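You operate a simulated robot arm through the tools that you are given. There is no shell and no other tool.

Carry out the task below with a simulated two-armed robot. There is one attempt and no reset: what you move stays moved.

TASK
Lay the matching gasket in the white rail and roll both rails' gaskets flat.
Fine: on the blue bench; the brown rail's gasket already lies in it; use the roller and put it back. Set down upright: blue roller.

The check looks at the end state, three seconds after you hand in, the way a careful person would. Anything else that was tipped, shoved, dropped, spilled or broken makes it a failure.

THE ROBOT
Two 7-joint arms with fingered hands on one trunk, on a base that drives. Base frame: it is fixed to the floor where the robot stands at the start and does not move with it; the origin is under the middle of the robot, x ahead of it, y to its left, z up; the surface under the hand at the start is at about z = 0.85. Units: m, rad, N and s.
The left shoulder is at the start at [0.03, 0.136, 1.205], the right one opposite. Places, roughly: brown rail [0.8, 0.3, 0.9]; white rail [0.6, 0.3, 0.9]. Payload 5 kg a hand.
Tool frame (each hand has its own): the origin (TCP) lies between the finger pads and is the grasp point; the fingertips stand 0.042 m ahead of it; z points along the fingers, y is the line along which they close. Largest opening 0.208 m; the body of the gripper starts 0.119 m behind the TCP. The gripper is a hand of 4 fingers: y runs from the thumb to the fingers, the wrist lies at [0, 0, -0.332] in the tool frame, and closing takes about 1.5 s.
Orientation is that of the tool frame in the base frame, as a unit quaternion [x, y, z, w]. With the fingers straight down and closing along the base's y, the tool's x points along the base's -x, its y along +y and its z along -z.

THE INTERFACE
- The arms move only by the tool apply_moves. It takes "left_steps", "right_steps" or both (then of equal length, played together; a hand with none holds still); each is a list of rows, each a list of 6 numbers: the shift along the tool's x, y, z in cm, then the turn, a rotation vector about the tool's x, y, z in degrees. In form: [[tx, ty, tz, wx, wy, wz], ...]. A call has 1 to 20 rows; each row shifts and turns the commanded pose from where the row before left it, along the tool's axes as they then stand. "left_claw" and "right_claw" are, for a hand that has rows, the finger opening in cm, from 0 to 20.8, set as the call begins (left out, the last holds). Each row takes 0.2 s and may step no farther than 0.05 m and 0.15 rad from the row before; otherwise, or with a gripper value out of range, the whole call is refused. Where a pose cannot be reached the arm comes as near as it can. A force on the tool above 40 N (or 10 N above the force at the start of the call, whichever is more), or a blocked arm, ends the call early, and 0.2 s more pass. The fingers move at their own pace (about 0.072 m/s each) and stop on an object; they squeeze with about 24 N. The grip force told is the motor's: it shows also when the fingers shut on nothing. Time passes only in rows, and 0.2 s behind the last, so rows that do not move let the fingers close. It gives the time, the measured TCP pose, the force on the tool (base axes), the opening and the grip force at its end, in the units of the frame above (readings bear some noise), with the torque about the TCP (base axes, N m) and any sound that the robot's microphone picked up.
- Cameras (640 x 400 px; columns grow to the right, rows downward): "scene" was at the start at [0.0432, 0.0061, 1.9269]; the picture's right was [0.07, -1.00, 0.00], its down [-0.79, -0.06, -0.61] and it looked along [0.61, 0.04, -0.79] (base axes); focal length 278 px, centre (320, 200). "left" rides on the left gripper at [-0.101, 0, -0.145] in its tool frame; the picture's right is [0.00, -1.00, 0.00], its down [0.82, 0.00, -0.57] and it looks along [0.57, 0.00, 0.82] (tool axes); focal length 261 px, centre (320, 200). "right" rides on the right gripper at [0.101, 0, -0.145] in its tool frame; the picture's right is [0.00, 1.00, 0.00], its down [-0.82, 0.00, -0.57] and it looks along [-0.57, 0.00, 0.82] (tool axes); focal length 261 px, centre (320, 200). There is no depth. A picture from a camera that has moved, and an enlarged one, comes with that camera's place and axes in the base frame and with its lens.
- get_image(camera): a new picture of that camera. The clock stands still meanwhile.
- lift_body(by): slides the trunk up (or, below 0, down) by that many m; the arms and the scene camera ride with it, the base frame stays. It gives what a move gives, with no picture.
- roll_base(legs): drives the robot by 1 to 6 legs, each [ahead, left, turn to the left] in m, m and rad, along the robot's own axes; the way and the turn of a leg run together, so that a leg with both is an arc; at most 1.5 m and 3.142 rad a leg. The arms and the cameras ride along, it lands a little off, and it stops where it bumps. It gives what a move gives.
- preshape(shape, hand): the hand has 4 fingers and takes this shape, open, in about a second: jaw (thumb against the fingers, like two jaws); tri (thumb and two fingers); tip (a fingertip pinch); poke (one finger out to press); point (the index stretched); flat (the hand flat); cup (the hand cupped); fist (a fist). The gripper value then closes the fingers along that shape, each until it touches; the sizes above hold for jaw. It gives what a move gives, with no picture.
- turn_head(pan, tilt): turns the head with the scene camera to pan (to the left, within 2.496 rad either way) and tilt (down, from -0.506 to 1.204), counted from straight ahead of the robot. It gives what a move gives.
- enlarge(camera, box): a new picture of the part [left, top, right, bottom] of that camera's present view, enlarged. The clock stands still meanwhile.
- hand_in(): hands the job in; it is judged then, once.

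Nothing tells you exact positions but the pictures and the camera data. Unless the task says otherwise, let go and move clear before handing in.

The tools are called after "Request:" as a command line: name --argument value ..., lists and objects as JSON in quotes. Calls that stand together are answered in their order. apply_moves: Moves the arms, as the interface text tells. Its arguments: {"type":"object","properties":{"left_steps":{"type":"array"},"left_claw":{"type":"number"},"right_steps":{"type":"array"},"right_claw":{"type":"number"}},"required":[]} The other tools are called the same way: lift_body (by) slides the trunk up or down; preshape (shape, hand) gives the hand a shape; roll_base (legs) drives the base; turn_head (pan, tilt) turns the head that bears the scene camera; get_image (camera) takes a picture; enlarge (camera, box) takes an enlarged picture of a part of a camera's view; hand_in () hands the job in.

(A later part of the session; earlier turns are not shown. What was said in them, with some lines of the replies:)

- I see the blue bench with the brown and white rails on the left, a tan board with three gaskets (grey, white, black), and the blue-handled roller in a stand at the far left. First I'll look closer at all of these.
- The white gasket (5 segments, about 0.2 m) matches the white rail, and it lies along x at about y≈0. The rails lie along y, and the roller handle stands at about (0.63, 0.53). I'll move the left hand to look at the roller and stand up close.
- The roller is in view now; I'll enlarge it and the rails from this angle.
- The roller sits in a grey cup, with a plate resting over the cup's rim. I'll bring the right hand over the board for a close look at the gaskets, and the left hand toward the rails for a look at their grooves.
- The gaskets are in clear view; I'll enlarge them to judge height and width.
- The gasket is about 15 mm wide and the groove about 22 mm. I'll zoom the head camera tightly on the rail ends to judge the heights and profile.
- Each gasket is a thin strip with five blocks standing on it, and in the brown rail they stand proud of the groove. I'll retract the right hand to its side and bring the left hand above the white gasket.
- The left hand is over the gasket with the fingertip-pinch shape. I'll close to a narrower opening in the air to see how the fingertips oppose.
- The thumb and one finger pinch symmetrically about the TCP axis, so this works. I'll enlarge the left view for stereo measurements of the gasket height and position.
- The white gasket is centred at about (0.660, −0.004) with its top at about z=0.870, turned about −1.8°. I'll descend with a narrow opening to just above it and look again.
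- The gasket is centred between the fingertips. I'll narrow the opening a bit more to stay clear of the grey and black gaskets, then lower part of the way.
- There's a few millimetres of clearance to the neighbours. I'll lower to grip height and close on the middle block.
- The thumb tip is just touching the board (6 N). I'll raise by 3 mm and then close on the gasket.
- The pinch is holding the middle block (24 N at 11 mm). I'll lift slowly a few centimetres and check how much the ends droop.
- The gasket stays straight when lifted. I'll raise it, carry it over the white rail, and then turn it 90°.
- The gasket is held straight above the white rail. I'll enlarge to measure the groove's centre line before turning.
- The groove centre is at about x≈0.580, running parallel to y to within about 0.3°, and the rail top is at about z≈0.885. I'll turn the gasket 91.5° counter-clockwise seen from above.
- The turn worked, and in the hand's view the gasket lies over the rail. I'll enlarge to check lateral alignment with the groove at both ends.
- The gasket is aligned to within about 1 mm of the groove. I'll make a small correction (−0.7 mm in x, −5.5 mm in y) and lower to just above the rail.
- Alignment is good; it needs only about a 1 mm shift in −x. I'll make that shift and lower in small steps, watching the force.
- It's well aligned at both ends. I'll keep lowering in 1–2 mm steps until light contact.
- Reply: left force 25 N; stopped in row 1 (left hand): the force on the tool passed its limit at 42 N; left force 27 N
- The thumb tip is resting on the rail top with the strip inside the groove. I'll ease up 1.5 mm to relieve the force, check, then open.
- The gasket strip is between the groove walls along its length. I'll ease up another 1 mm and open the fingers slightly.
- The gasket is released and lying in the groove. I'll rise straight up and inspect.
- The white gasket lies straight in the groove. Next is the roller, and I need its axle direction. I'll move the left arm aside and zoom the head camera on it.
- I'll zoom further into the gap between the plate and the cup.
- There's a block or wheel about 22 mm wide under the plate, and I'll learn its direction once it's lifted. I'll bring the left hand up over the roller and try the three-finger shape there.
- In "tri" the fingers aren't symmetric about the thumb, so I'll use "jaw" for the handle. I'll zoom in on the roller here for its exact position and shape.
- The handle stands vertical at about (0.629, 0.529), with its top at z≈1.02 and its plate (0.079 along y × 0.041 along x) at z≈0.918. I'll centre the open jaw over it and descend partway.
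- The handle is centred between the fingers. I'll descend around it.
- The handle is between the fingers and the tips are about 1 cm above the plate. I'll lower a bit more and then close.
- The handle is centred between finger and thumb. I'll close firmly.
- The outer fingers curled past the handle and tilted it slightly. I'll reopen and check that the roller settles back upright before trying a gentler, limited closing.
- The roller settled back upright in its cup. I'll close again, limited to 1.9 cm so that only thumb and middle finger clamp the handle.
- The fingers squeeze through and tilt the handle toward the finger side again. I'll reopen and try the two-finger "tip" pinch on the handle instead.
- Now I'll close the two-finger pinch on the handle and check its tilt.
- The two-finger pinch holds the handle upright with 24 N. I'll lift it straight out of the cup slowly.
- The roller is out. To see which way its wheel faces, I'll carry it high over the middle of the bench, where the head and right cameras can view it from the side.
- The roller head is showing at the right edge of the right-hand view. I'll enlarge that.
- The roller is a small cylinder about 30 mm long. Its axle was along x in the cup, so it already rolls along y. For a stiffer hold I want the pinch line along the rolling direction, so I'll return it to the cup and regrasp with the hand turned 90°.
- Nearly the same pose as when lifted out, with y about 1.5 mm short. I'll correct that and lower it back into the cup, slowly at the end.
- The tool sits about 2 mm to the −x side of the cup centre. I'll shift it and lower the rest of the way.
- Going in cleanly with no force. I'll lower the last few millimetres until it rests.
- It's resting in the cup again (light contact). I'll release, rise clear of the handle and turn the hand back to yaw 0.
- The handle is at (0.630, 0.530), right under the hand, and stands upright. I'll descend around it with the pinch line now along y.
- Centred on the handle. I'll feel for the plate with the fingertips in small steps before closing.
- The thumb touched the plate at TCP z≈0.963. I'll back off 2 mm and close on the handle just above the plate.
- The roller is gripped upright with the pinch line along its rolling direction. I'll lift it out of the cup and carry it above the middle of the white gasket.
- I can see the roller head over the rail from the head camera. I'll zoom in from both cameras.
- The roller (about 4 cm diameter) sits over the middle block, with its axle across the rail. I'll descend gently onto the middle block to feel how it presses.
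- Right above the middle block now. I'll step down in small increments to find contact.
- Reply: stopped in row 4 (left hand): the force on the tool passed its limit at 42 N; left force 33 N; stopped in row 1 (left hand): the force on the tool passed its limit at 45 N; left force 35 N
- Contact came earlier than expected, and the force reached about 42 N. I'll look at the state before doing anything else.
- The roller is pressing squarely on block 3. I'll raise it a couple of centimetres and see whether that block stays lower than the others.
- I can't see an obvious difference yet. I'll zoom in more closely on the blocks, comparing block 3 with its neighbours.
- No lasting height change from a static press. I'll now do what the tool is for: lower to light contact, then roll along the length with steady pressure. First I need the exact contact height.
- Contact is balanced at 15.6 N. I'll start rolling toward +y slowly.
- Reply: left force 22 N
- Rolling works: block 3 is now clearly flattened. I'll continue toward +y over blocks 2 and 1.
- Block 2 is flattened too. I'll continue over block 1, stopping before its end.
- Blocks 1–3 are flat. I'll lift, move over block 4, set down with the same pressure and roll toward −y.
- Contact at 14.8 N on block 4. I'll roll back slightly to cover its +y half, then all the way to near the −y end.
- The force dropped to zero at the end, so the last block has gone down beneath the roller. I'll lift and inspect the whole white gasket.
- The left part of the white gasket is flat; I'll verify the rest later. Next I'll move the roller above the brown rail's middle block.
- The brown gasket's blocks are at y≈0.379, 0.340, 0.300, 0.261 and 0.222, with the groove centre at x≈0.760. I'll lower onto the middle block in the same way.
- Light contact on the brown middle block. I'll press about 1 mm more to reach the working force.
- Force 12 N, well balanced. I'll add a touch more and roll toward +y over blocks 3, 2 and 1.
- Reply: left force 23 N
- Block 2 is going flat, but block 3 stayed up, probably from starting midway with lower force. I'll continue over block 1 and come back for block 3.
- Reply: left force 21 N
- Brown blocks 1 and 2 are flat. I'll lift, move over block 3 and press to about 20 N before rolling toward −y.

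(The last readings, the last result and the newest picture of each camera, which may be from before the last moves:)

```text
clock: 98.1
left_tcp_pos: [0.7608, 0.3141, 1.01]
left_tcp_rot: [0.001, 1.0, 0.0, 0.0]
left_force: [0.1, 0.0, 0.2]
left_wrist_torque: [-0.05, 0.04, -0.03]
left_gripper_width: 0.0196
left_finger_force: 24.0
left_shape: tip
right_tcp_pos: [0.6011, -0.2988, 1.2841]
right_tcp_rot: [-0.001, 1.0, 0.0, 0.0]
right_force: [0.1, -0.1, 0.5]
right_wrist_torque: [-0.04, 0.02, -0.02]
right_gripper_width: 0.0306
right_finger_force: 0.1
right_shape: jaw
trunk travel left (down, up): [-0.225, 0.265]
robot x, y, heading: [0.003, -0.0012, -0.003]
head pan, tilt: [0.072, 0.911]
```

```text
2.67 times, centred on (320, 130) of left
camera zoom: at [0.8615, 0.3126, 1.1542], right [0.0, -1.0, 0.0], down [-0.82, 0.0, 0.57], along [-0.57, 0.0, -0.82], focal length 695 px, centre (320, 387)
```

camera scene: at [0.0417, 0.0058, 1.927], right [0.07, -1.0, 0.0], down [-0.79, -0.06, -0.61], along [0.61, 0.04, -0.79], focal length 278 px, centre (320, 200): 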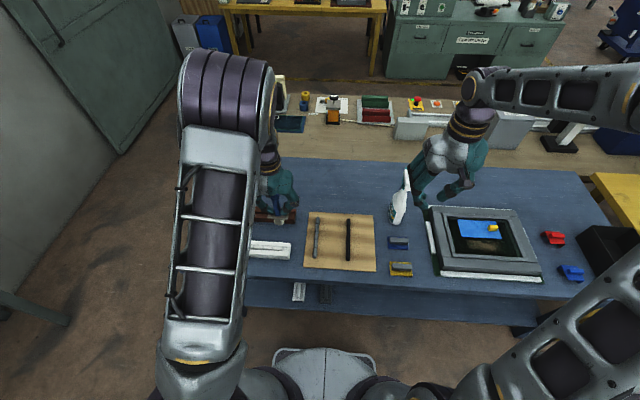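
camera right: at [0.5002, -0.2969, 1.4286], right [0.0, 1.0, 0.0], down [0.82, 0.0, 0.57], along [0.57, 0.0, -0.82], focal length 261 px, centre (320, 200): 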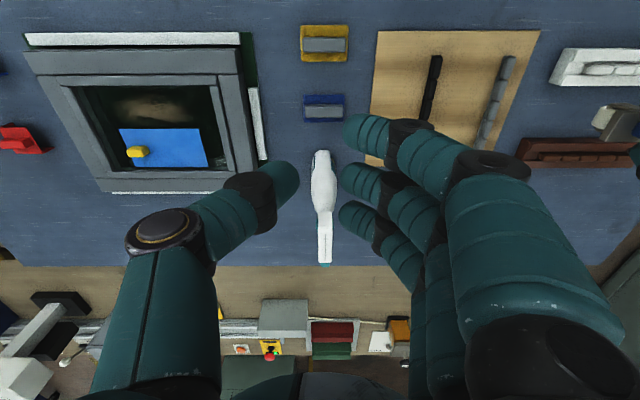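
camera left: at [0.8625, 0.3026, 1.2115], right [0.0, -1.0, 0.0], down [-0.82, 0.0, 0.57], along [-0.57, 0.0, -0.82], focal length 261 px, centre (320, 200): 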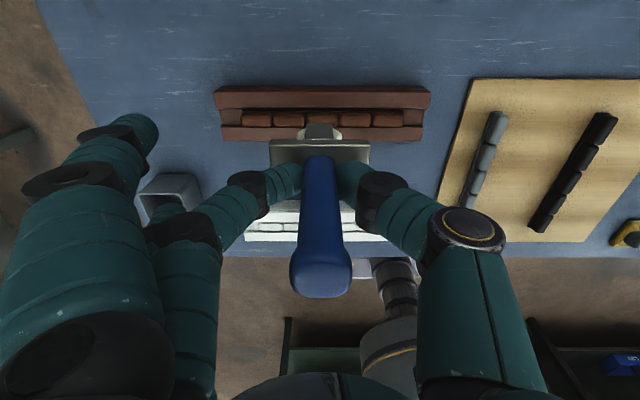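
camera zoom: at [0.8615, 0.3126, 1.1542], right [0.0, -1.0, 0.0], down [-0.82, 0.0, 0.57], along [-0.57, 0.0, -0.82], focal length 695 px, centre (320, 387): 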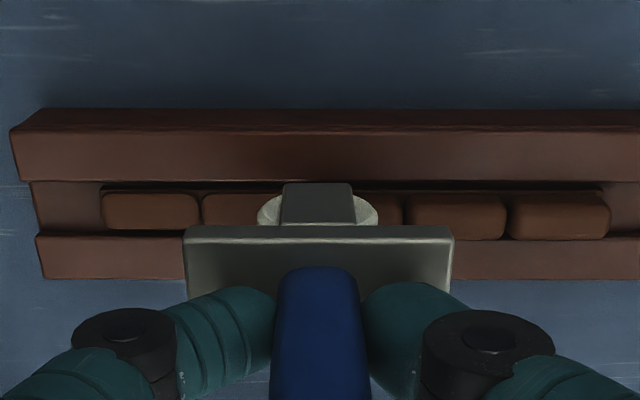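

Request:
apply_moves --left_steps '[[0, -0.2, 0.15, 0, 0, 0], [0, 0, 0.12, 0, 0, 0], [0, 0, 0, 0, 0, 0]]' --left_claw 1.4

```text
clock: 98.9
left_tcp_pos: [0.7606, 0.3112, 1.009]
left_tcp_rot: [0.001, 1.0, 0.0, 0.001]
left_force: [-1.2, -0.4, 17.0]
left_wrist_torque: [0.07, 0.13, -0.04]
left_gripper_width: 0.0202
left_finger_force: 24.0
left_shape: tip
right_tcp_pos: [0.6014, -0.2992, 1.2847]
right_tcp_rot: [0.0, 1.0, 0.0, 0.0]
right_force: [0.1, 0.5, 0.0]
right_wrist_torque: [0.02, -0.02, 0.04]
right_gripper_width: 0.0304
right_finger_force: 0.1
right_shape: jaw
trunk travel left (down, up): [-0.225, 0.265]
robot x, y, heading: [0.0004, -0.0005, 0.001]
head pan, tilt: [0.072, 0.911]
```

Request:
apply_moves --left_steps '[[0, -0.3, 0.06, 0, 0, 0], [0, -0.6, 0, 0, 0, 0], [0, -0.6, 0, 0, 0, 0], [0, -0.6, 0, 0, 0, 0], [0, -0.6, 0, 0, 0, 0], [0, -0.6, 0, 0, 0, 0], [0, -0.6, 0, 0, 0, 0], [0, -0.6, 0, 0, 0, 0]]' --left_claw 1.4

Request:
enlarge --camera "scene" --box '[230, 190, 300, 240]'

Request:
enlarge --camera "left" --box '[200, 70, 440, 190]'

```text
clock: 100.7
left_tcp_pos: [0.7601, 0.2653, 1.0076]
left_tcp_rot: [0.001, 1.0, 0.0, 0.001]
left_force: [1.2, -0.2, 30.8]
left_wrist_torque: [0.11, -0.18, 0.02]
left_gripper_width: 0.0209
left_finger_force: 23.9
left_shape: tip
right_tcp_pos: [0.6, -0.2991, 1.2862]
right_tcp_rot: [0.001, 1.0, 0.0, 0.002]
right_force: [-0.1, -0.2, -0.1]
right_wrist_torque: [0.03, 0.01, -0.01]
right_gripper_width: 0.0306
right_finger_force: 0.0
right_shape: jaw
trunk travel left (down, up): [-0.225, 0.265]
robot x, y, heading: [0.0009, -0.0007, -0.001]
head pan, tilt: [0.072, 0.911]
```

```text
8.00 times, centred on (265, 215) of scene
camera zoom: at [0.0407, 0.0047, 1.9271], right [0.07, -1.0, 0.0], down [-0.79, -0.06, -0.61], along [0.61, 0.04, -0.79], focal length 2223 px, centre (760, 80)
```

zoom: 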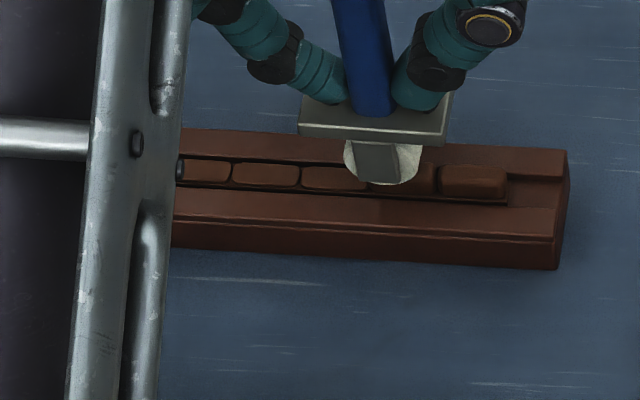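

```text
2.67 times, centred on (320, 130) of left
camera zoom: at [0.8605, 0.2649, 1.1532], right [0.0, -1.0, 0.0], down [-0.82, 0.0, 0.57], along [-0.57, 0.0, -0.82], focal length 695 px, centre (320, 387)
```

zoom: 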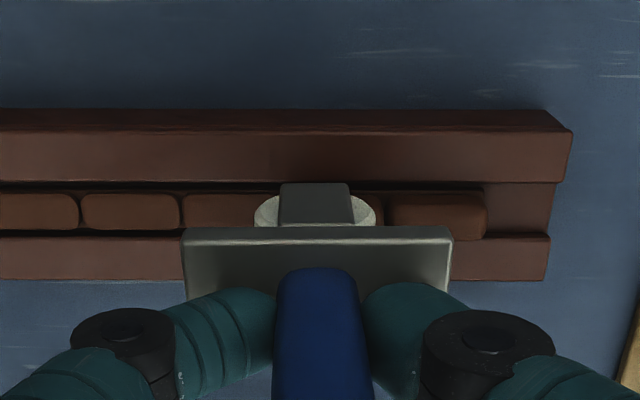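

Block 3 is flat now and the roller is on block 4 (31 N). I'll ease up half a millimetre and continue to near the −y end.

Request:
apply_moves --left_steps '[[0, -0.5, -0.06, 0, 0, 0], [0, -0.6, 0, 0, 0, 0], [0, -0.6, 0, 0, 0, 0], [0, -0.6, 0, 0, 0, 0], [0, -0.6, 0, 0, 0, 0], [0, -0.6, 0, 0, 0, 0], [0, -0.6, 0, 0, 0, 0], [0, -0.6, 0, 0, 0, 0], [0, -0.5, 0, 0, 0, 0]]' --left_claw 1.4

Request:
enlarge --camera "scene" --box '[230, 190, 300, 240]'

Request:
enlarge --camera "left" --box '[200, 70, 440, 190]'

```text
clock: 102.7
left_tcp_pos: [0.7605, 0.2137, 1.003]
left_tcp_rot: [0.001, 1.0, -0.001, -0.003]
left_force: [1.0, 0.3, -1.1]
left_wrist_torque: [-0.05, 0.16, 0.01]
left_gripper_width: 0.02
left_finger_force: 24.0
left_shape: tip
right_tcp_pos: [0.6017, -0.2991, 1.2831]
right_tcp_rot: [0.0, 1.0, 0.0, 0.0]
right_force: [-0.7, 0.1, -0.1]
right_wrist_torque: [-0.01, 0.1, -0.01]
right_gripper_width: 0.0304
right_finger_force: 0.0
right_shape: jaw
trunk travel left (down, up): [-0.225, 0.265]
robot x, y, heading: [-0.0002, -0.0003, -0.002]
head pan, tilt: [0.072, 0.911]
```

```text
8.00 times, centred on (265, 215) of scene
camera zoom: at [0.0447, 0.0061, 1.9264], right [0.07, -1.0, 0.0], down [-0.79, -0.06, -0.61], along [0.61, 0.04, -0.79], focal length 2223 px, centre (760, 80)
```

zoom: 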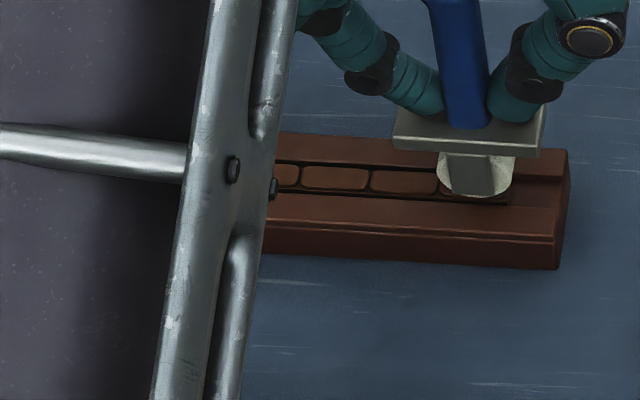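

```text
2.67 times, centred on (320, 130) of left
camera zoom: at [0.861, 0.2139, 1.148], right [0.0, -1.0, 0.0], down [-0.82, 0.0, 0.58], along [-0.58, 0.0, -0.82], focal length 695 px, centre (320, 387)
```

zoom: 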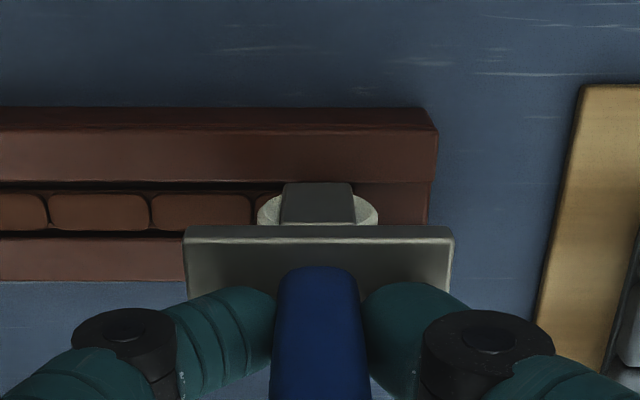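

The force has dropped off again, so block 5 has gone down too. I'll lift straight up and inspect both rails.

Request:
apply_moves --left_steps '[[0, 0, -1, 0, 0, 0], [0, 0, -2, 0, 0, 0], [0, 0, -3, 0, 0, 0], [0, 4.5, 0, 0, 0, 0], [0, 4.5, 0, 0, 0, 0], [0, 4.5, 0, 0, 0, 0], [0, 4.5, 0, 0, 0, 0], [0, 4.5, 0, 0, 0, 0], [0, 4.5, 0, 0, 0, 0], [0, 0, 0, 0, 0, 0]]' --left_claw 1.4

Request:
get_image --camera "scene"

Request:
get_image --camera "left"

Request:
enlarge --camera "scene" --box '[225, 200, 305, 265]'

```text
clock: 104.9
left_tcp_pos: [0.7606, 0.4823, 1.0686]
left_tcp_rot: [0.002, 1.0, 0.001, -0.001]
left_force: [0.3, -1.8, -0.9]
left_wrist_torque: [0.18, 0.02, 0.0]
left_gripper_width: 0.02
left_finger_force: 23.6
left_shape: tip
right_tcp_pos: [0.6012, -0.3003, 1.2851]
right_tcp_rot: [-0.001, 1.0, 0.0, 0.0]
right_force: [-0.4, -0.5, -0.6]
right_wrist_torque: [0.16, -0.02, -0.02]
right_gripper_width: 0.0307
right_finger_force: 0.0
right_shape: jaw
trunk travel left (down, up): [-0.225, 0.265]
robot x, y, heading: [0.0008, -0.0006, -0.002]
head pan, tilt: [0.072, 0.911]
```

```text
taken
camera scene: at [0.043, 0.0038, 1.9269], right [0.07, -1.0, 0.0], down [-0.79, -0.06, -0.61], along [0.61, 0.04, -0.79], focal length 278 px, centre (320, 200)
```

scene: 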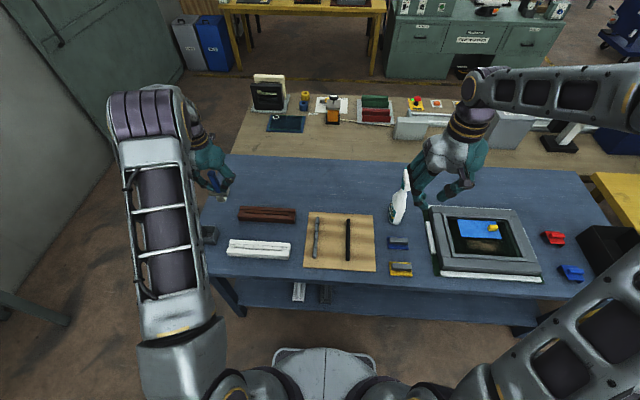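

```text
taken
camera left: at [0.8614, 0.4818, 1.213], right [0.0, -1.0, 0.0], down [-0.82, 0.0, 0.57], along [-0.57, 0.0, -0.82], focal length 261 px, centre (320, 200)
```

left: 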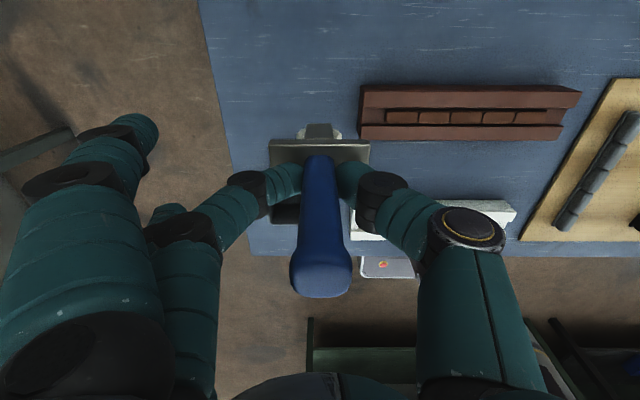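

```text
6.15 times, centred on (265, 232) of scene
camera zoom: at [0.043, 0.0038, 1.9269], right [0.07, -1.0, 0.0], down [-0.79, -0.06, -0.61], along [0.61, 0.04, -0.79], focal length 1710 px, centre (658, 0)
```

zoom: 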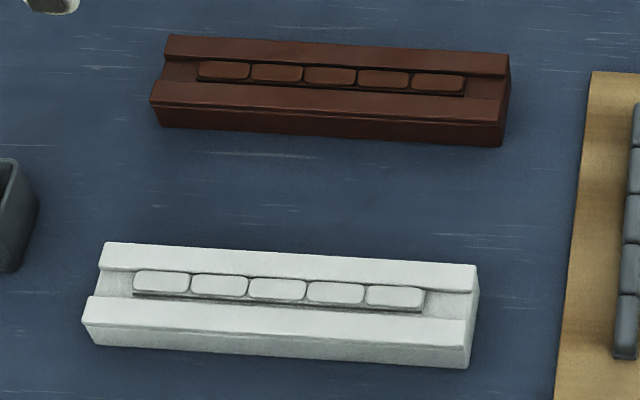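

All blocks now look low on both rails. I'll zoom in tightly to verify each one is fully flat.

Request:
enlarge --camera "scene" --box '[228, 236, 268, 256]'

Request:
enlarge --camera "scene" --box '[252, 238, 292, 262]'

Request:
enlarge --camera "scene" --box '[236, 202, 276, 226]'

Request:
enlarge --camera "scene" --box '[260, 204, 300, 228]'

```text
16.00 times, centred on (248, 246) of scene
camera zoom: at [0.043, 0.0038, 1.9269], right [0.07, -1.0, 0.0], down [-0.79, -0.06, -0.61], along [0.61, 0.04, -0.79], focal length 4447 px, centre (1472, -536)
```

zoom: 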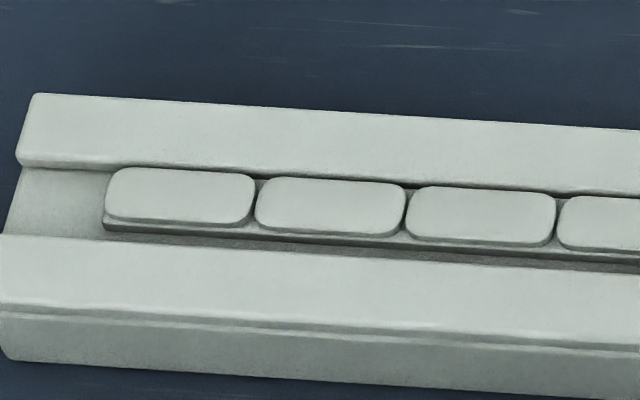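

```text
16.00 times, centred on (272, 250) of scene
camera zoom: at [0.043, 0.0038, 1.9269], right [0.07, -1.0, 0.0], down [-0.79, -0.06, -0.61], along [0.61, 0.04, -0.79], focal length 4447 px, centre (1088, -600)
```

zoom: 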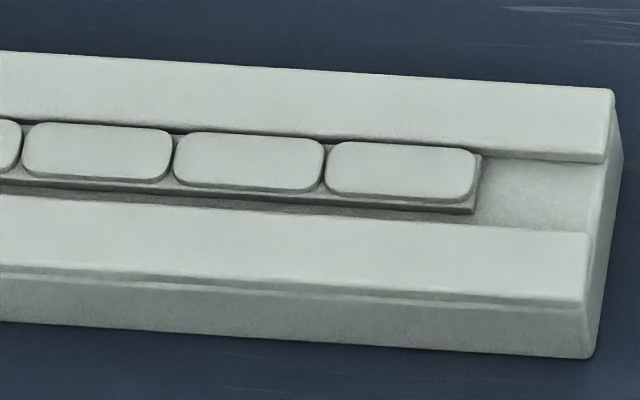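

```text
16.00 times, centred on (256, 214) of scene
camera zoom: at [0.043, 0.0038, 1.9269], right [0.07, -1.0, 0.0], down [-0.79, -0.06, -0.61], along [0.61, 0.04, -0.79], focal length 4447 px, centre (1344, -24)
```

zoom: 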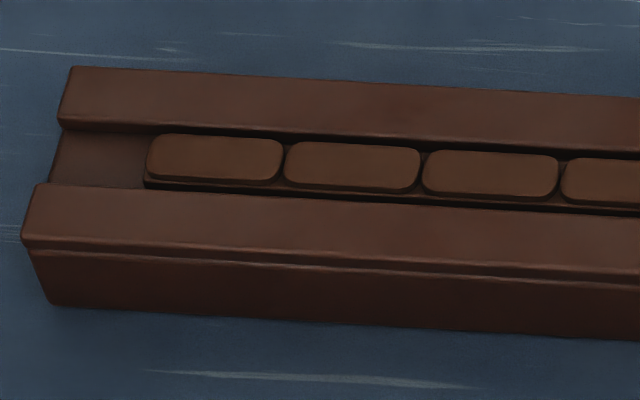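

```text
16.00 times, centred on (280, 216) of scene
camera zoom: at [0.043, 0.0038, 1.9269], right [0.07, -1.0, 0.0], down [-0.79, -0.06, -0.61], along [0.61, 0.04, -0.79], focal length 4447 px, centre (960, -56)
```

zoom: 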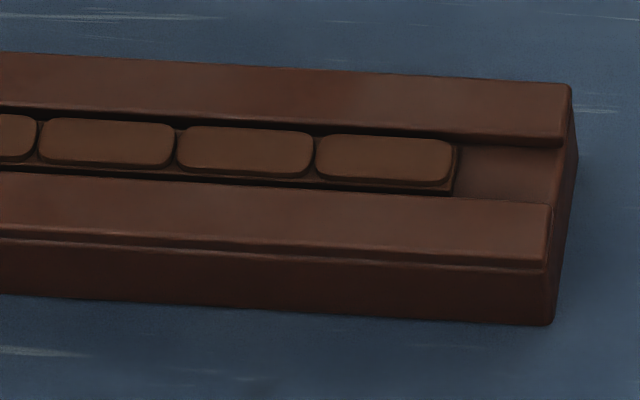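

Both gaskets are uniformly flat and in place. Now I'll carry the roller back above its cup.

Request:
apply_moves --left_steps '[[3.27, 1.2, 0, 0, 0, 0], [3.27, 1.2, 0, 0, 0, 0], [3.27, 1.2, 0, 0, 0, 0], [3.27, 1.2, 0, 0, 0, 0], [0, 0, 0, 0, 0, 0], [0, 0, 0, 0, 0, 0]]' --left_claw 1.4

Request:
get_image --camera "left"

Request:
enlarge --camera "left" --box '[230, 70, 410, 190]'

Request:
enlarge --camera "scene" --box '[180, 190, 240, 250]'

```text
clock: 106.3
left_tcp_pos: [0.629, 0.5333, 1.067]
left_tcp_rot: [0.001, 1.0, 0.001, 0.0]
left_force: [-1.3, 0.8, -1.1]
left_wrist_torque: [-0.04, -0.06, 0.03]
left_gripper_width: 0.0199
left_finger_force: 24.0
left_shape: tip
right_tcp_pos: [0.6008, -0.2982, 1.2858]
right_tcp_rot: [0.0, 1.0, 0.0, 0.0]
right_force: [-0.3, 0.3, 0.8]
right_wrist_torque: [-0.05, -0.07, 0.01]
right_gripper_width: 0.0304
right_finger_force: 0.0
right_shape: jaw
trunk travel left (down, up): [-0.225, 0.265]
robot x, y, heading: [-0.0005, 0.0022, -0.004]
head pan, tilt: [0.072, 0.911]
```

```text
taken
camera left: at [0.7301, 0.5331, 1.2118], right [0.0, -1.0, 0.0], down [-0.82, 0.0, 0.57], along [-0.57, 0.0, -0.82], focal length 261 px, centre (320, 200)
```

left: 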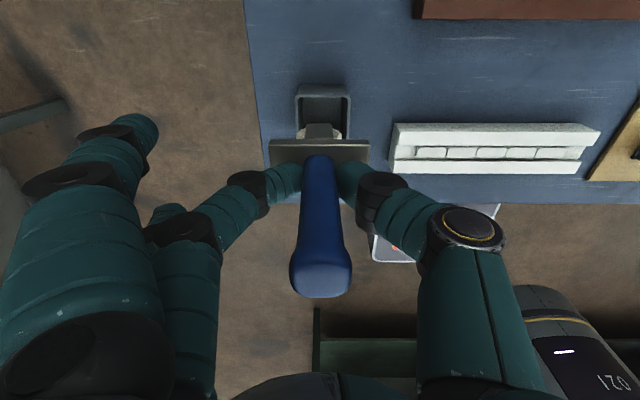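

```text
3.33 times, centred on (320, 130) of left
camera zoom: at [0.7301, 0.5331, 1.2118], right [0.0, -1.0, 0.0], down [-0.82, 0.0, 0.57], along [-0.57, 0.0, -0.82], focal length 869 px, centre (320, 433)
```

zoom: 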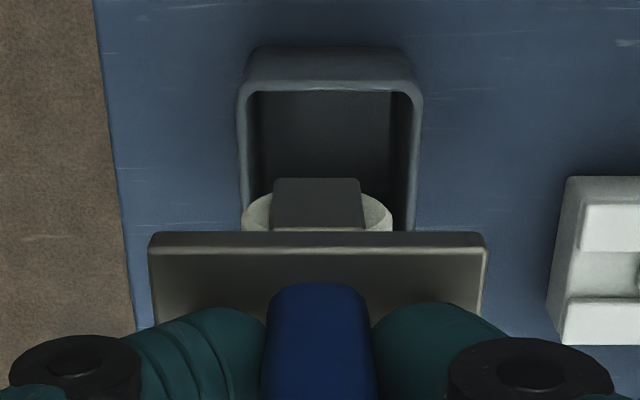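

```text
6.67 times, centred on (210, 220) of scene
camera zoom: at [0.0421, 0.0067, 1.9269], right [0.07, -1.0, 0.0], down [-0.79, -0.06, -0.61], along [0.61, 0.04, -0.79], focal length 1853 px, centre (1053, 67)
```

zoom: 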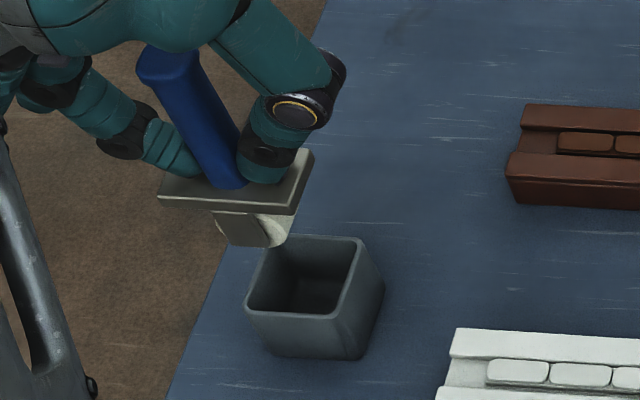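

The cup is centred at about (0.630, 0.530). I'll align over it and lower partway.

Request:
apply_moves --left_steps '[[-0.1, -0.35, 0, 0, 0, 0], [0, 0, 2, 0, 0, 0], [0, 0, 2, 0, 0, 0], [0, 0, 1.5, 0, 0, 0], [0, 0, 0, 0, 0, 0], [0, 0, 0, 0, 0, 0]]' --left_claw 1.4

Request:
enlarge --camera "left" --box '[230, 70, 410, 190]'

Request:
enlarge --camera "scene" --box '[185, 205, 230, 245]'

```text
clock: 107.7
left_tcp_pos: [0.632, 0.5285, 1.0118]
left_tcp_rot: [0.001, 1.0, 0.0, -0.001]
left_force: [-1.3, -0.7, -1.3]
left_wrist_torque: [0.0, -0.01, -0.01]
left_gripper_width: 0.0199
left_finger_force: 24.0
left_shape: tip
right_tcp_pos: [0.6011, -0.2988, 1.2846]
right_tcp_rot: [0.0, 1.0, 0.0, 0.001]
right_force: [0.5, 0.5, -0.4]
right_wrist_torque: [0.03, 0.04, 0.01]
right_gripper_width: 0.0305
right_finger_force: 0.0
right_shape: jaw
trunk travel left (down, up): [-0.225, 0.265]
robot x, y, heading: [-0.0001, 0.0006, 0.002]
head pan, tilt: [0.072, 0.911]
```

```text
3.33 times, centred on (320, 130) of left
camera zoom: at [0.7326, 0.5281, 1.1565], right [0.0, -1.0, 0.0], down [-0.82, 0.0, 0.57], along [-0.57, 0.0, -0.82], focal length 869 px, centre (320, 433)
```

zoom: 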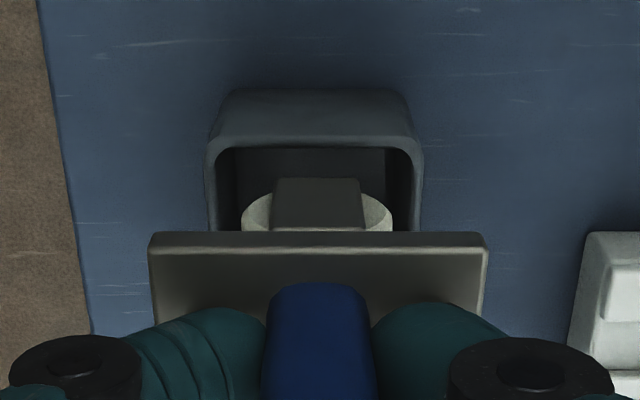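

```text
10.00 times, centred on (208, 225) of scene
camera zoom: at [0.0433, 0.0063, 1.9269], right [0.07, -1.0, 0.0], down [-0.79, -0.06, -0.61], along [0.61, 0.04, -0.79], focal length 2779 px, centre (1445, -50)
```

zoom: 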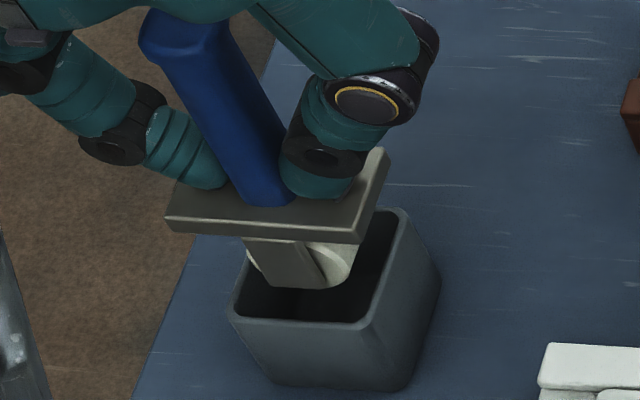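

Nearly aligned. I'll apply a 1 mm correction in x and y and continue lowering.

Request:
apply_moves --left_steps '[[0.1, 0.1, 0.5, 0, 0, 0], [0, 0, 1, 0, 0, 0], [0, 0, 1, 0, 0, 0], [0, 0, 0.7, 0, 0, 0], [0, 0, 0, 0, 0, 0]]' --left_claw 1.4

Request:
enlarge --camera "left" --box '[230, 70, 410, 190]'

Request:
enlarge --camera "scene" --box '[185, 205, 230, 245]'

```text
clock: 108.9
left_tcp_pos: [0.6299, 0.5293, 0.9806]
left_tcp_rot: [0.001, 1.0, -0.001, 0.0]
left_force: [-0.1, -0.7, -1.2]
left_wrist_torque: [0.01, -0.01, 0.02]
left_gripper_width: 0.02
left_finger_force: 23.7
left_shape: tip
right_tcp_pos: [0.6004, -0.2992, 1.2844]
right_tcp_rot: [0.0, 1.0, 0.0, 0.0]
right_force: [0.4, -0.5, 0.1]
right_wrist_torque: [0.01, -0.01, 0.0]
right_gripper_width: 0.0304
right_finger_force: 0.0
right_shape: jaw
trunk travel left (down, up): [-0.225, 0.265]
robot x, y, heading: [0.0045, 0.0018, 0.003]
head pan, tilt: [0.072, 0.911]
```

```text
3.33 times, centred on (320, 130) of left
camera zoom: at [0.7314, 0.5294, 1.1249], right [0.0, -1.0, 0.0], down [-0.82, 0.0, 0.57], along [-0.57, 0.0, -0.82], focal length 869 px, centre (320, 433)
```

zoom: 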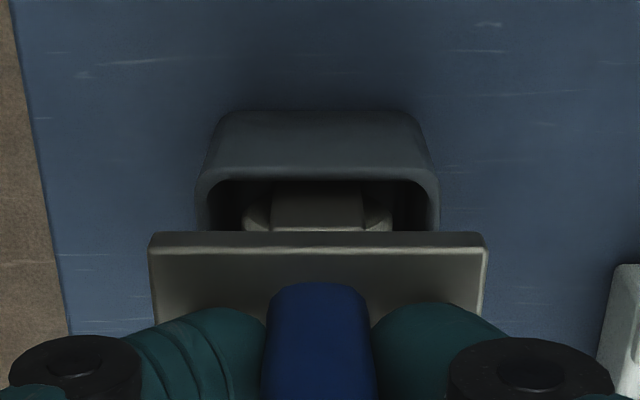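

```text
10.00 times, centred on (208, 225) of scene
camera zoom: at [0.0429, 0.0061, 1.9269], right [0.07, -1.0, 0.0], down [-0.79, -0.06, -0.61], along [0.61, 0.04, -0.79], focal length 2779 px, centre (1445, -50)
```

zoom: 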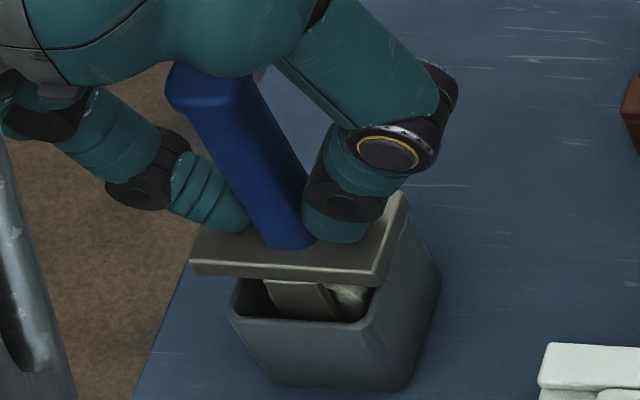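

It's entering the cup cleanly. I'll lower the remainder in small steps until it rests.

Request:
apply_moves --left_steps '[[0, 0, 0.5, 0, 0, 0], [0, 0, 0.4, 0, 0, 0], [0, 0, 0.3, 0, 0, 0], [0, 0, 0, 0, 0, 0]]' --left_claw 1.4

```text
clock: 109.9
left_tcp_pos: [0.6303, 0.53, 0.9678]
left_tcp_rot: [0.001, 1.0, 0.0, 0.0]
left_force: [0.3, 0.1, -0.7]
left_wrist_torque: [-0.03, -0.02, 0.04]
left_gripper_width: 0.0199
left_finger_force: 23.7
left_shape: tip
right_tcp_pos: [0.6002, -0.2975, 1.2846]
right_tcp_rot: [-0.001, 1.0, 0.0, 0.0]
right_force: [0.5, -0.4, 1.1]
right_wrist_torque: [-0.03, -0.05, 0.03]
right_gripper_width: 0.0304
right_finger_force: 0.1
right_shape: jaw
trunk travel left (down, up): [-0.225, 0.265]
robot x, y, heading: [-0.0022, -0.0012, -0.0]
head pan, tilt: [0.072, 0.911]
```

Request:
apply_moves --left_steps '[[0, 0, 0.2, 0, 0, 0], [0, 0, 0.15, 0, 0, 0], [0, 0, 0, 0, 0, 0]]' --left_claw 1.4

```text
clock: 110.7
left_tcp_pos: [0.6302, 0.5302, 0.9643]
left_tcp_rot: [0.0, 1.0, 0.0, 0.0]
left_force: [0.6, 0.3, -2.6]
left_wrist_torque: [0.01, 0.03, 0.0]
left_gripper_width: 0.0199
left_finger_force: 23.8
left_shape: tip
right_tcp_pos: [0.6013, -0.2981, 1.2847]
right_tcp_rot: [-0.001, 1.0, 0.0, 0.0]
right_force: [-0.9, 0.0, 0.0]
right_wrist_torque: [0.0, 0.0, 0.0]
right_gripper_width: 0.0305
right_finger_force: 0.0
right_shape: jaw
trunk travel left (down, up): [-0.225, 0.265]
robot x, y, heading: [-0.0031, -0.0012, -0.002]
head pan, tilt: [0.072, 0.911]
```

Request:
apply_moves --left_steps '[[0, 0, 0.15, 0, 0, 0], [0, 0, 0.15, 0, 0, 0], [0, 0, 0, 0, 0, 0]]' --left_claw 1.4

```text
clock: 111.5
left_tcp_pos: [0.6304, 0.5298, 0.9619]
left_tcp_rot: [0.001, 1.0, 0.001, 0.0]
left_force: [-0.8, 0.0, 10.2]
left_wrist_torque: [-0.39, 0.01, -0.01]
left_gripper_width: 0.0199
left_finger_force: 23.7
left_shape: tip
right_tcp_pos: [0.6004, -0.2994, 1.2849]
right_tcp_rot: [0.0, 1.0, -0.001, 0.0]
right_force: [-0.9, 0.0, 0.4]
right_wrist_torque: [0.01, 0.0, 0.0]
right_gripper_width: 0.0307
right_finger_force: 0.0
right_shape: jaw
trunk travel left (down, up): [-0.225, 0.265]
robot x, y, heading: [0.0021, 0.0006, -0.0]
head pan, tilt: [0.072, 0.911]
```

It's resting on the cup rim (10 N). I'll ease the force off and open the fingers gently.

Request:
apply_moves --left_steps '[[0, 0, -0.08, 0, 0, 0], [0, 0, 0, 0, 0, 0]]' --left_claw 1.4

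Request:
apply_moves --left_steps '[[0, 0, 0, 0, 0, 0], [0, 0, 0, 0, 0, 0], [0, 0, 0, 0, 0, 0], [0, 0, 0, 0, 0, 0]]' --left_claw 5

Request:
enlarge --camera "left" --box '[220, 70, 420, 290]'

Request:
enlarge --camera "scene" --box '[185, 205, 230, 245]'

```text
clock: 112.1
left_tcp_pos: [0.63, 0.531, 0.9621]
left_tcp_rot: [0.001, 1.0, 0.0, 0.0]
left_force: [2.5, 0.4, 8.3]
left_wrist_torque: [-0.23, -0.07, 0.03]
left_gripper_width: 0.0199
left_finger_force: 23.8
left_shape: tip
right_tcp_pos: [0.6014, -0.2989, 1.2836]
right_tcp_rot: [0.0, 1.0, 0.0, 0.0]
right_force: [0.1, -0.3, 1.0]
right_wrist_torque: [0.06, 0.0, 0.0]
right_gripper_width: 0.0307
right_finger_force: 0.1
right_shape: jaw
trunk travel left (down, up): [-0.225, 0.265]
robot x, y, heading: [-0.0005, 0.0028, -0.003]
head pan, tilt: [0.072, 0.911]
```

```text
clock: 113.1
left_tcp_pos: [0.6306, 0.5299, 0.9623]
left_tcp_rot: [0.001, 1.0, -0.001, 0.0]
left_force: [-0.3, 0.0, 0.8]
left_wrist_torque: [0.04, 0.02, -0.02]
left_gripper_width: 0.0498
left_finger_force: 0.1
left_shape: tip
right_tcp_pos: [0.6013, -0.299, 1.2843]
right_tcp_rot: [0.0, 1.0, 0.0, 0.001]
right_force: [-0.2, 0.5, 0.6]
right_wrist_torque: [0.01, 0.0, 0.01]
right_gripper_width: 0.0304
right_finger_force: 0.1
right_shape: jaw
trunk travel left (down, up): [-0.225, 0.265]
robot x, y, heading: [-0.0011, 0.0017, 0.003]
head pan, tilt: [0.072, 0.911]
```

```text
1.82 times, centred on (320, 180) of left
camera zoom: at [0.731, 0.5295, 1.1069], right [0.0, -1.0, 0.0], down [-0.82, 0.0, 0.57], along [-0.57, 0.0, -0.82], focal length 474 px, centre (320, 236)
```

zoom: 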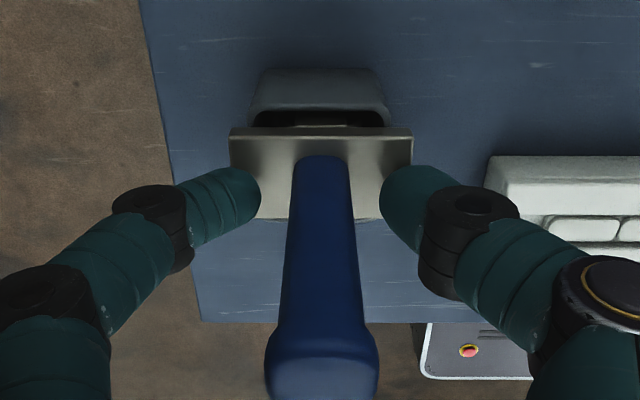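

```text
10.00 times, centred on (208, 225) of scene
camera zoom: at [0.043, 0.006, 1.9269], right [0.07, -1.0, 0.0], down [-0.79, -0.06, -0.61], along [0.61, 0.04, -0.79], focal length 2779 px, centre (1445, -50)
```

zoom: 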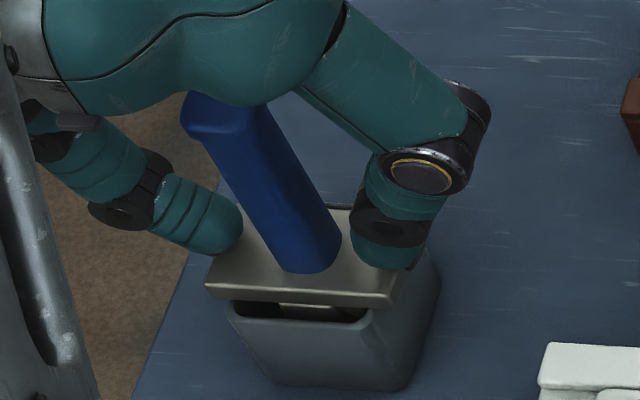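

The roller is back upright in its cup and released. I'll open a little wider, rise straight up and clear the area.

Request:
apply_moves --left_steps '[[0, 0, 0, 0, 0, 0], [0, 0, 0, 0, 0, 0], [0, 0, -1, 0, 0, 0], [0, 0, -3, 0, 0, 0], [0, 0, -4, 0, 0, 0], [0, 0, -4, 0, 0, 0], [0, 0, -4, 0, 0, 0], [0, 0, -4, 0, 0, 0], [0, 0, 0, 0, 0, 0]]' --left_claw 8

Request:
get_image --camera "left"

Request:
get_image --camera "scene"

Request:
enlarge --camera "scene" --box '[180, 195, 300, 265]'

```text
clock: 115.1
left_tcp_pos: [0.6319, 0.5292, 1.1619]
left_tcp_rot: [0.001, 1.0, 0.0, 0.0]
left_force: [0.2, -0.2, -0.2]
left_wrist_torque: [-0.05, 0.06, -0.04]
left_gripper_width: 0.079
left_finger_force: 0.0
left_shape: tip
right_tcp_pos: [0.6022, -0.2979, 1.284]
right_tcp_rot: [0.0, 1.0, 0.0, -0.001]
right_force: [0.7, -0.6, -0.6]
right_wrist_torque: [-0.02, 0.08, -0.03]
right_gripper_width: 0.0304
right_finger_force: 0.0
right_shape: jaw
trunk travel left (down, up): [-0.225, 0.265]
robot x, y, heading: [0.0005, -0.0033, -0.006]
head pan, tilt: [0.072, 0.911]
```

```text
taken
camera left: at [0.7324, 0.5296, 1.3061], right [0.0, -1.0, 0.0], down [-0.82, 0.0, 0.57], along [-0.57, 0.0, -0.82], focal length 261 px, centre (320, 200)
```

left: 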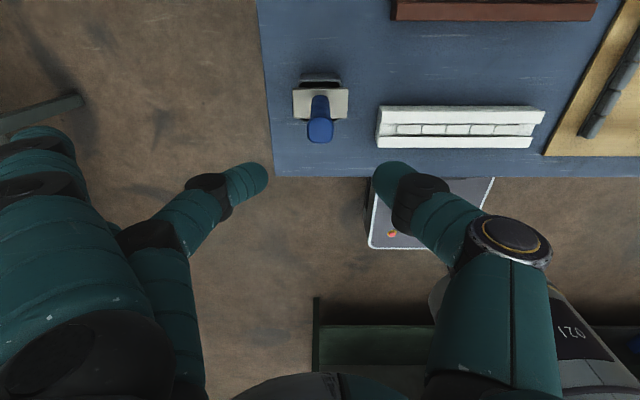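

```text
taken
camera scene: at [0.0442, 0.0065, 1.9268], right [0.07, -1.0, 0.0], down [-0.79, -0.06, -0.61], along [0.61, 0.04, -0.79], focal length 278 px, centre (320, 200)
```

scene: 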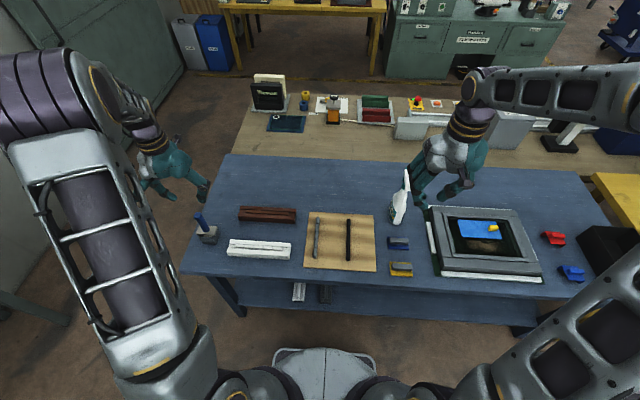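

```text
5.33 times, centred on (240, 230) of scene
camera zoom: at [0.0442, 0.0065, 1.9268], right [0.07, -1.0, 0.0], down [-0.79, -0.06, -0.61], along [0.61, 0.04, -0.79], focal length 1482 px, centre (747, 40)
```

zoom: 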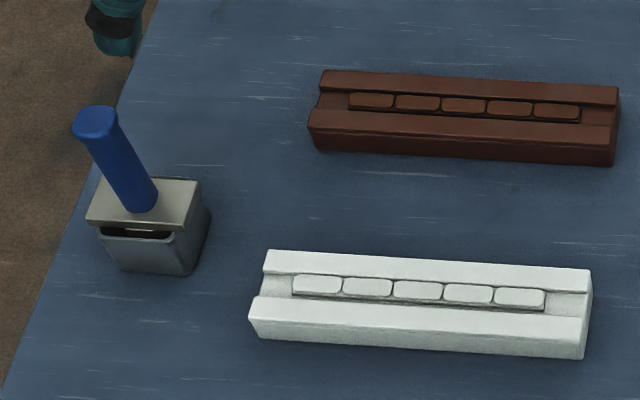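

The roller stands upright in its cup and both gaskets are flat. I'll do a last check that the grey and black gaskets and everything else on the bench are undisturbed.

Request:
enlarge --camera "scene" --box '[290, 200, 390, 280]'

Request:
enlarge --camera "scene" --box '[180, 180, 300, 280]'

Request:
enlarge --camera "scene" --box '[200, 222, 216, 242]'

```text
5.00 times, centred on (340, 240) of scene
camera zoom: at [0.0442, 0.0065, 1.9268], right [0.07, -1.0, 0.0], down [-0.79, -0.06, -0.61], along [0.61, 0.04, -0.79], focal length 1390 px, centre (220, 0)
```

zoom: 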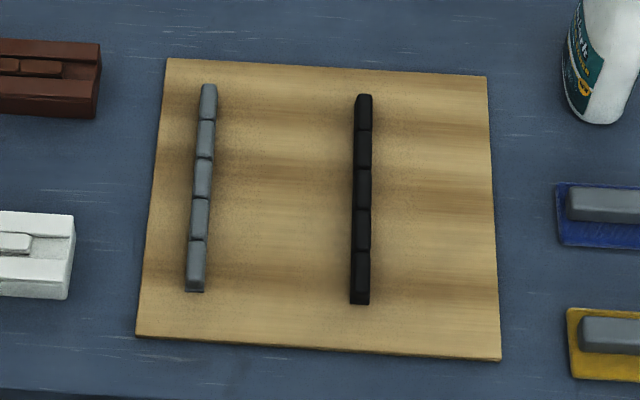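

```text
4.00 times, centred on (240, 230) of scene
camera zoom: at [0.0442, 0.0065, 1.9268], right [0.07, -1.0, 0.0], down [-0.79, -0.06, -0.61], along [0.61, 0.04, -0.79], focal length 1112 px, centre (640, 80)
```

zoom: 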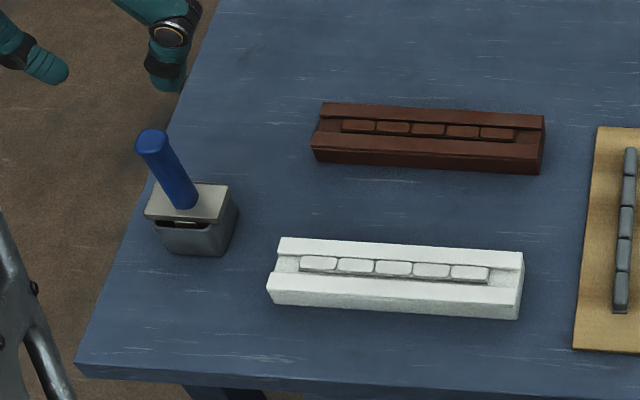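

```text
16.00 times, centred on (208, 232) of scene
camera zoom: at [0.0442, 0.0065, 1.9268], right [0.07, -1.0, 0.0], down [-0.79, -0.06, -0.61], along [0.61, 0.04, -0.79], focal length 4447 px, centre (2112, -312)
```

zoom: 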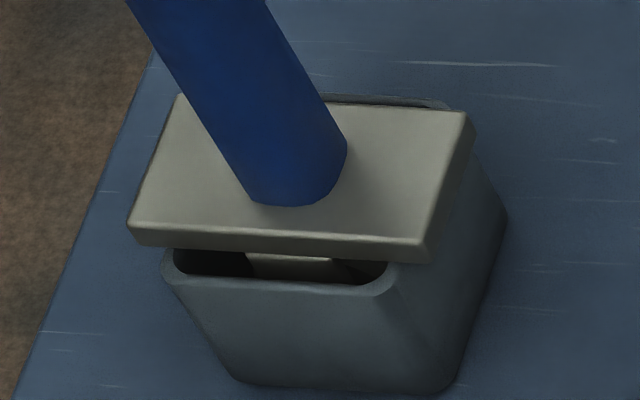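

Everything is in place: the white gasket lies flat in the white rail, and the brown gasket is rolled flat. The roller stands upright in its cup as at the start, the other items haven't moved, and both hands are clear. I'm handing in.

Request:
hand_in

```text
The job is handed in.
```

The white gasket is in the white rail, and all five segments of both rails' gaskets are rolled flat. The blue roller is back upright in its cup. I've handed the job in, but no verdict came back.

- **White gasket:** I took it from the middle of the board and laid it centred in the white rail's groove. The grey and black gaskets, the rails and the cup look unmoved compared with the first pictures.
- **Rolling:** Both rails needed two passes. In the close-up pictures every segment sits level with the others, and neither gasket shifted in its groove.
- **Hard contact:** The first press on the white gasket reached about 45 N, harder than I intended. The pictures show no lasting mark.
- **Roller:** I put it back in the cup once, partway through, to change my grip. It now stands as it did at the start, and both hands are clear of the bench.
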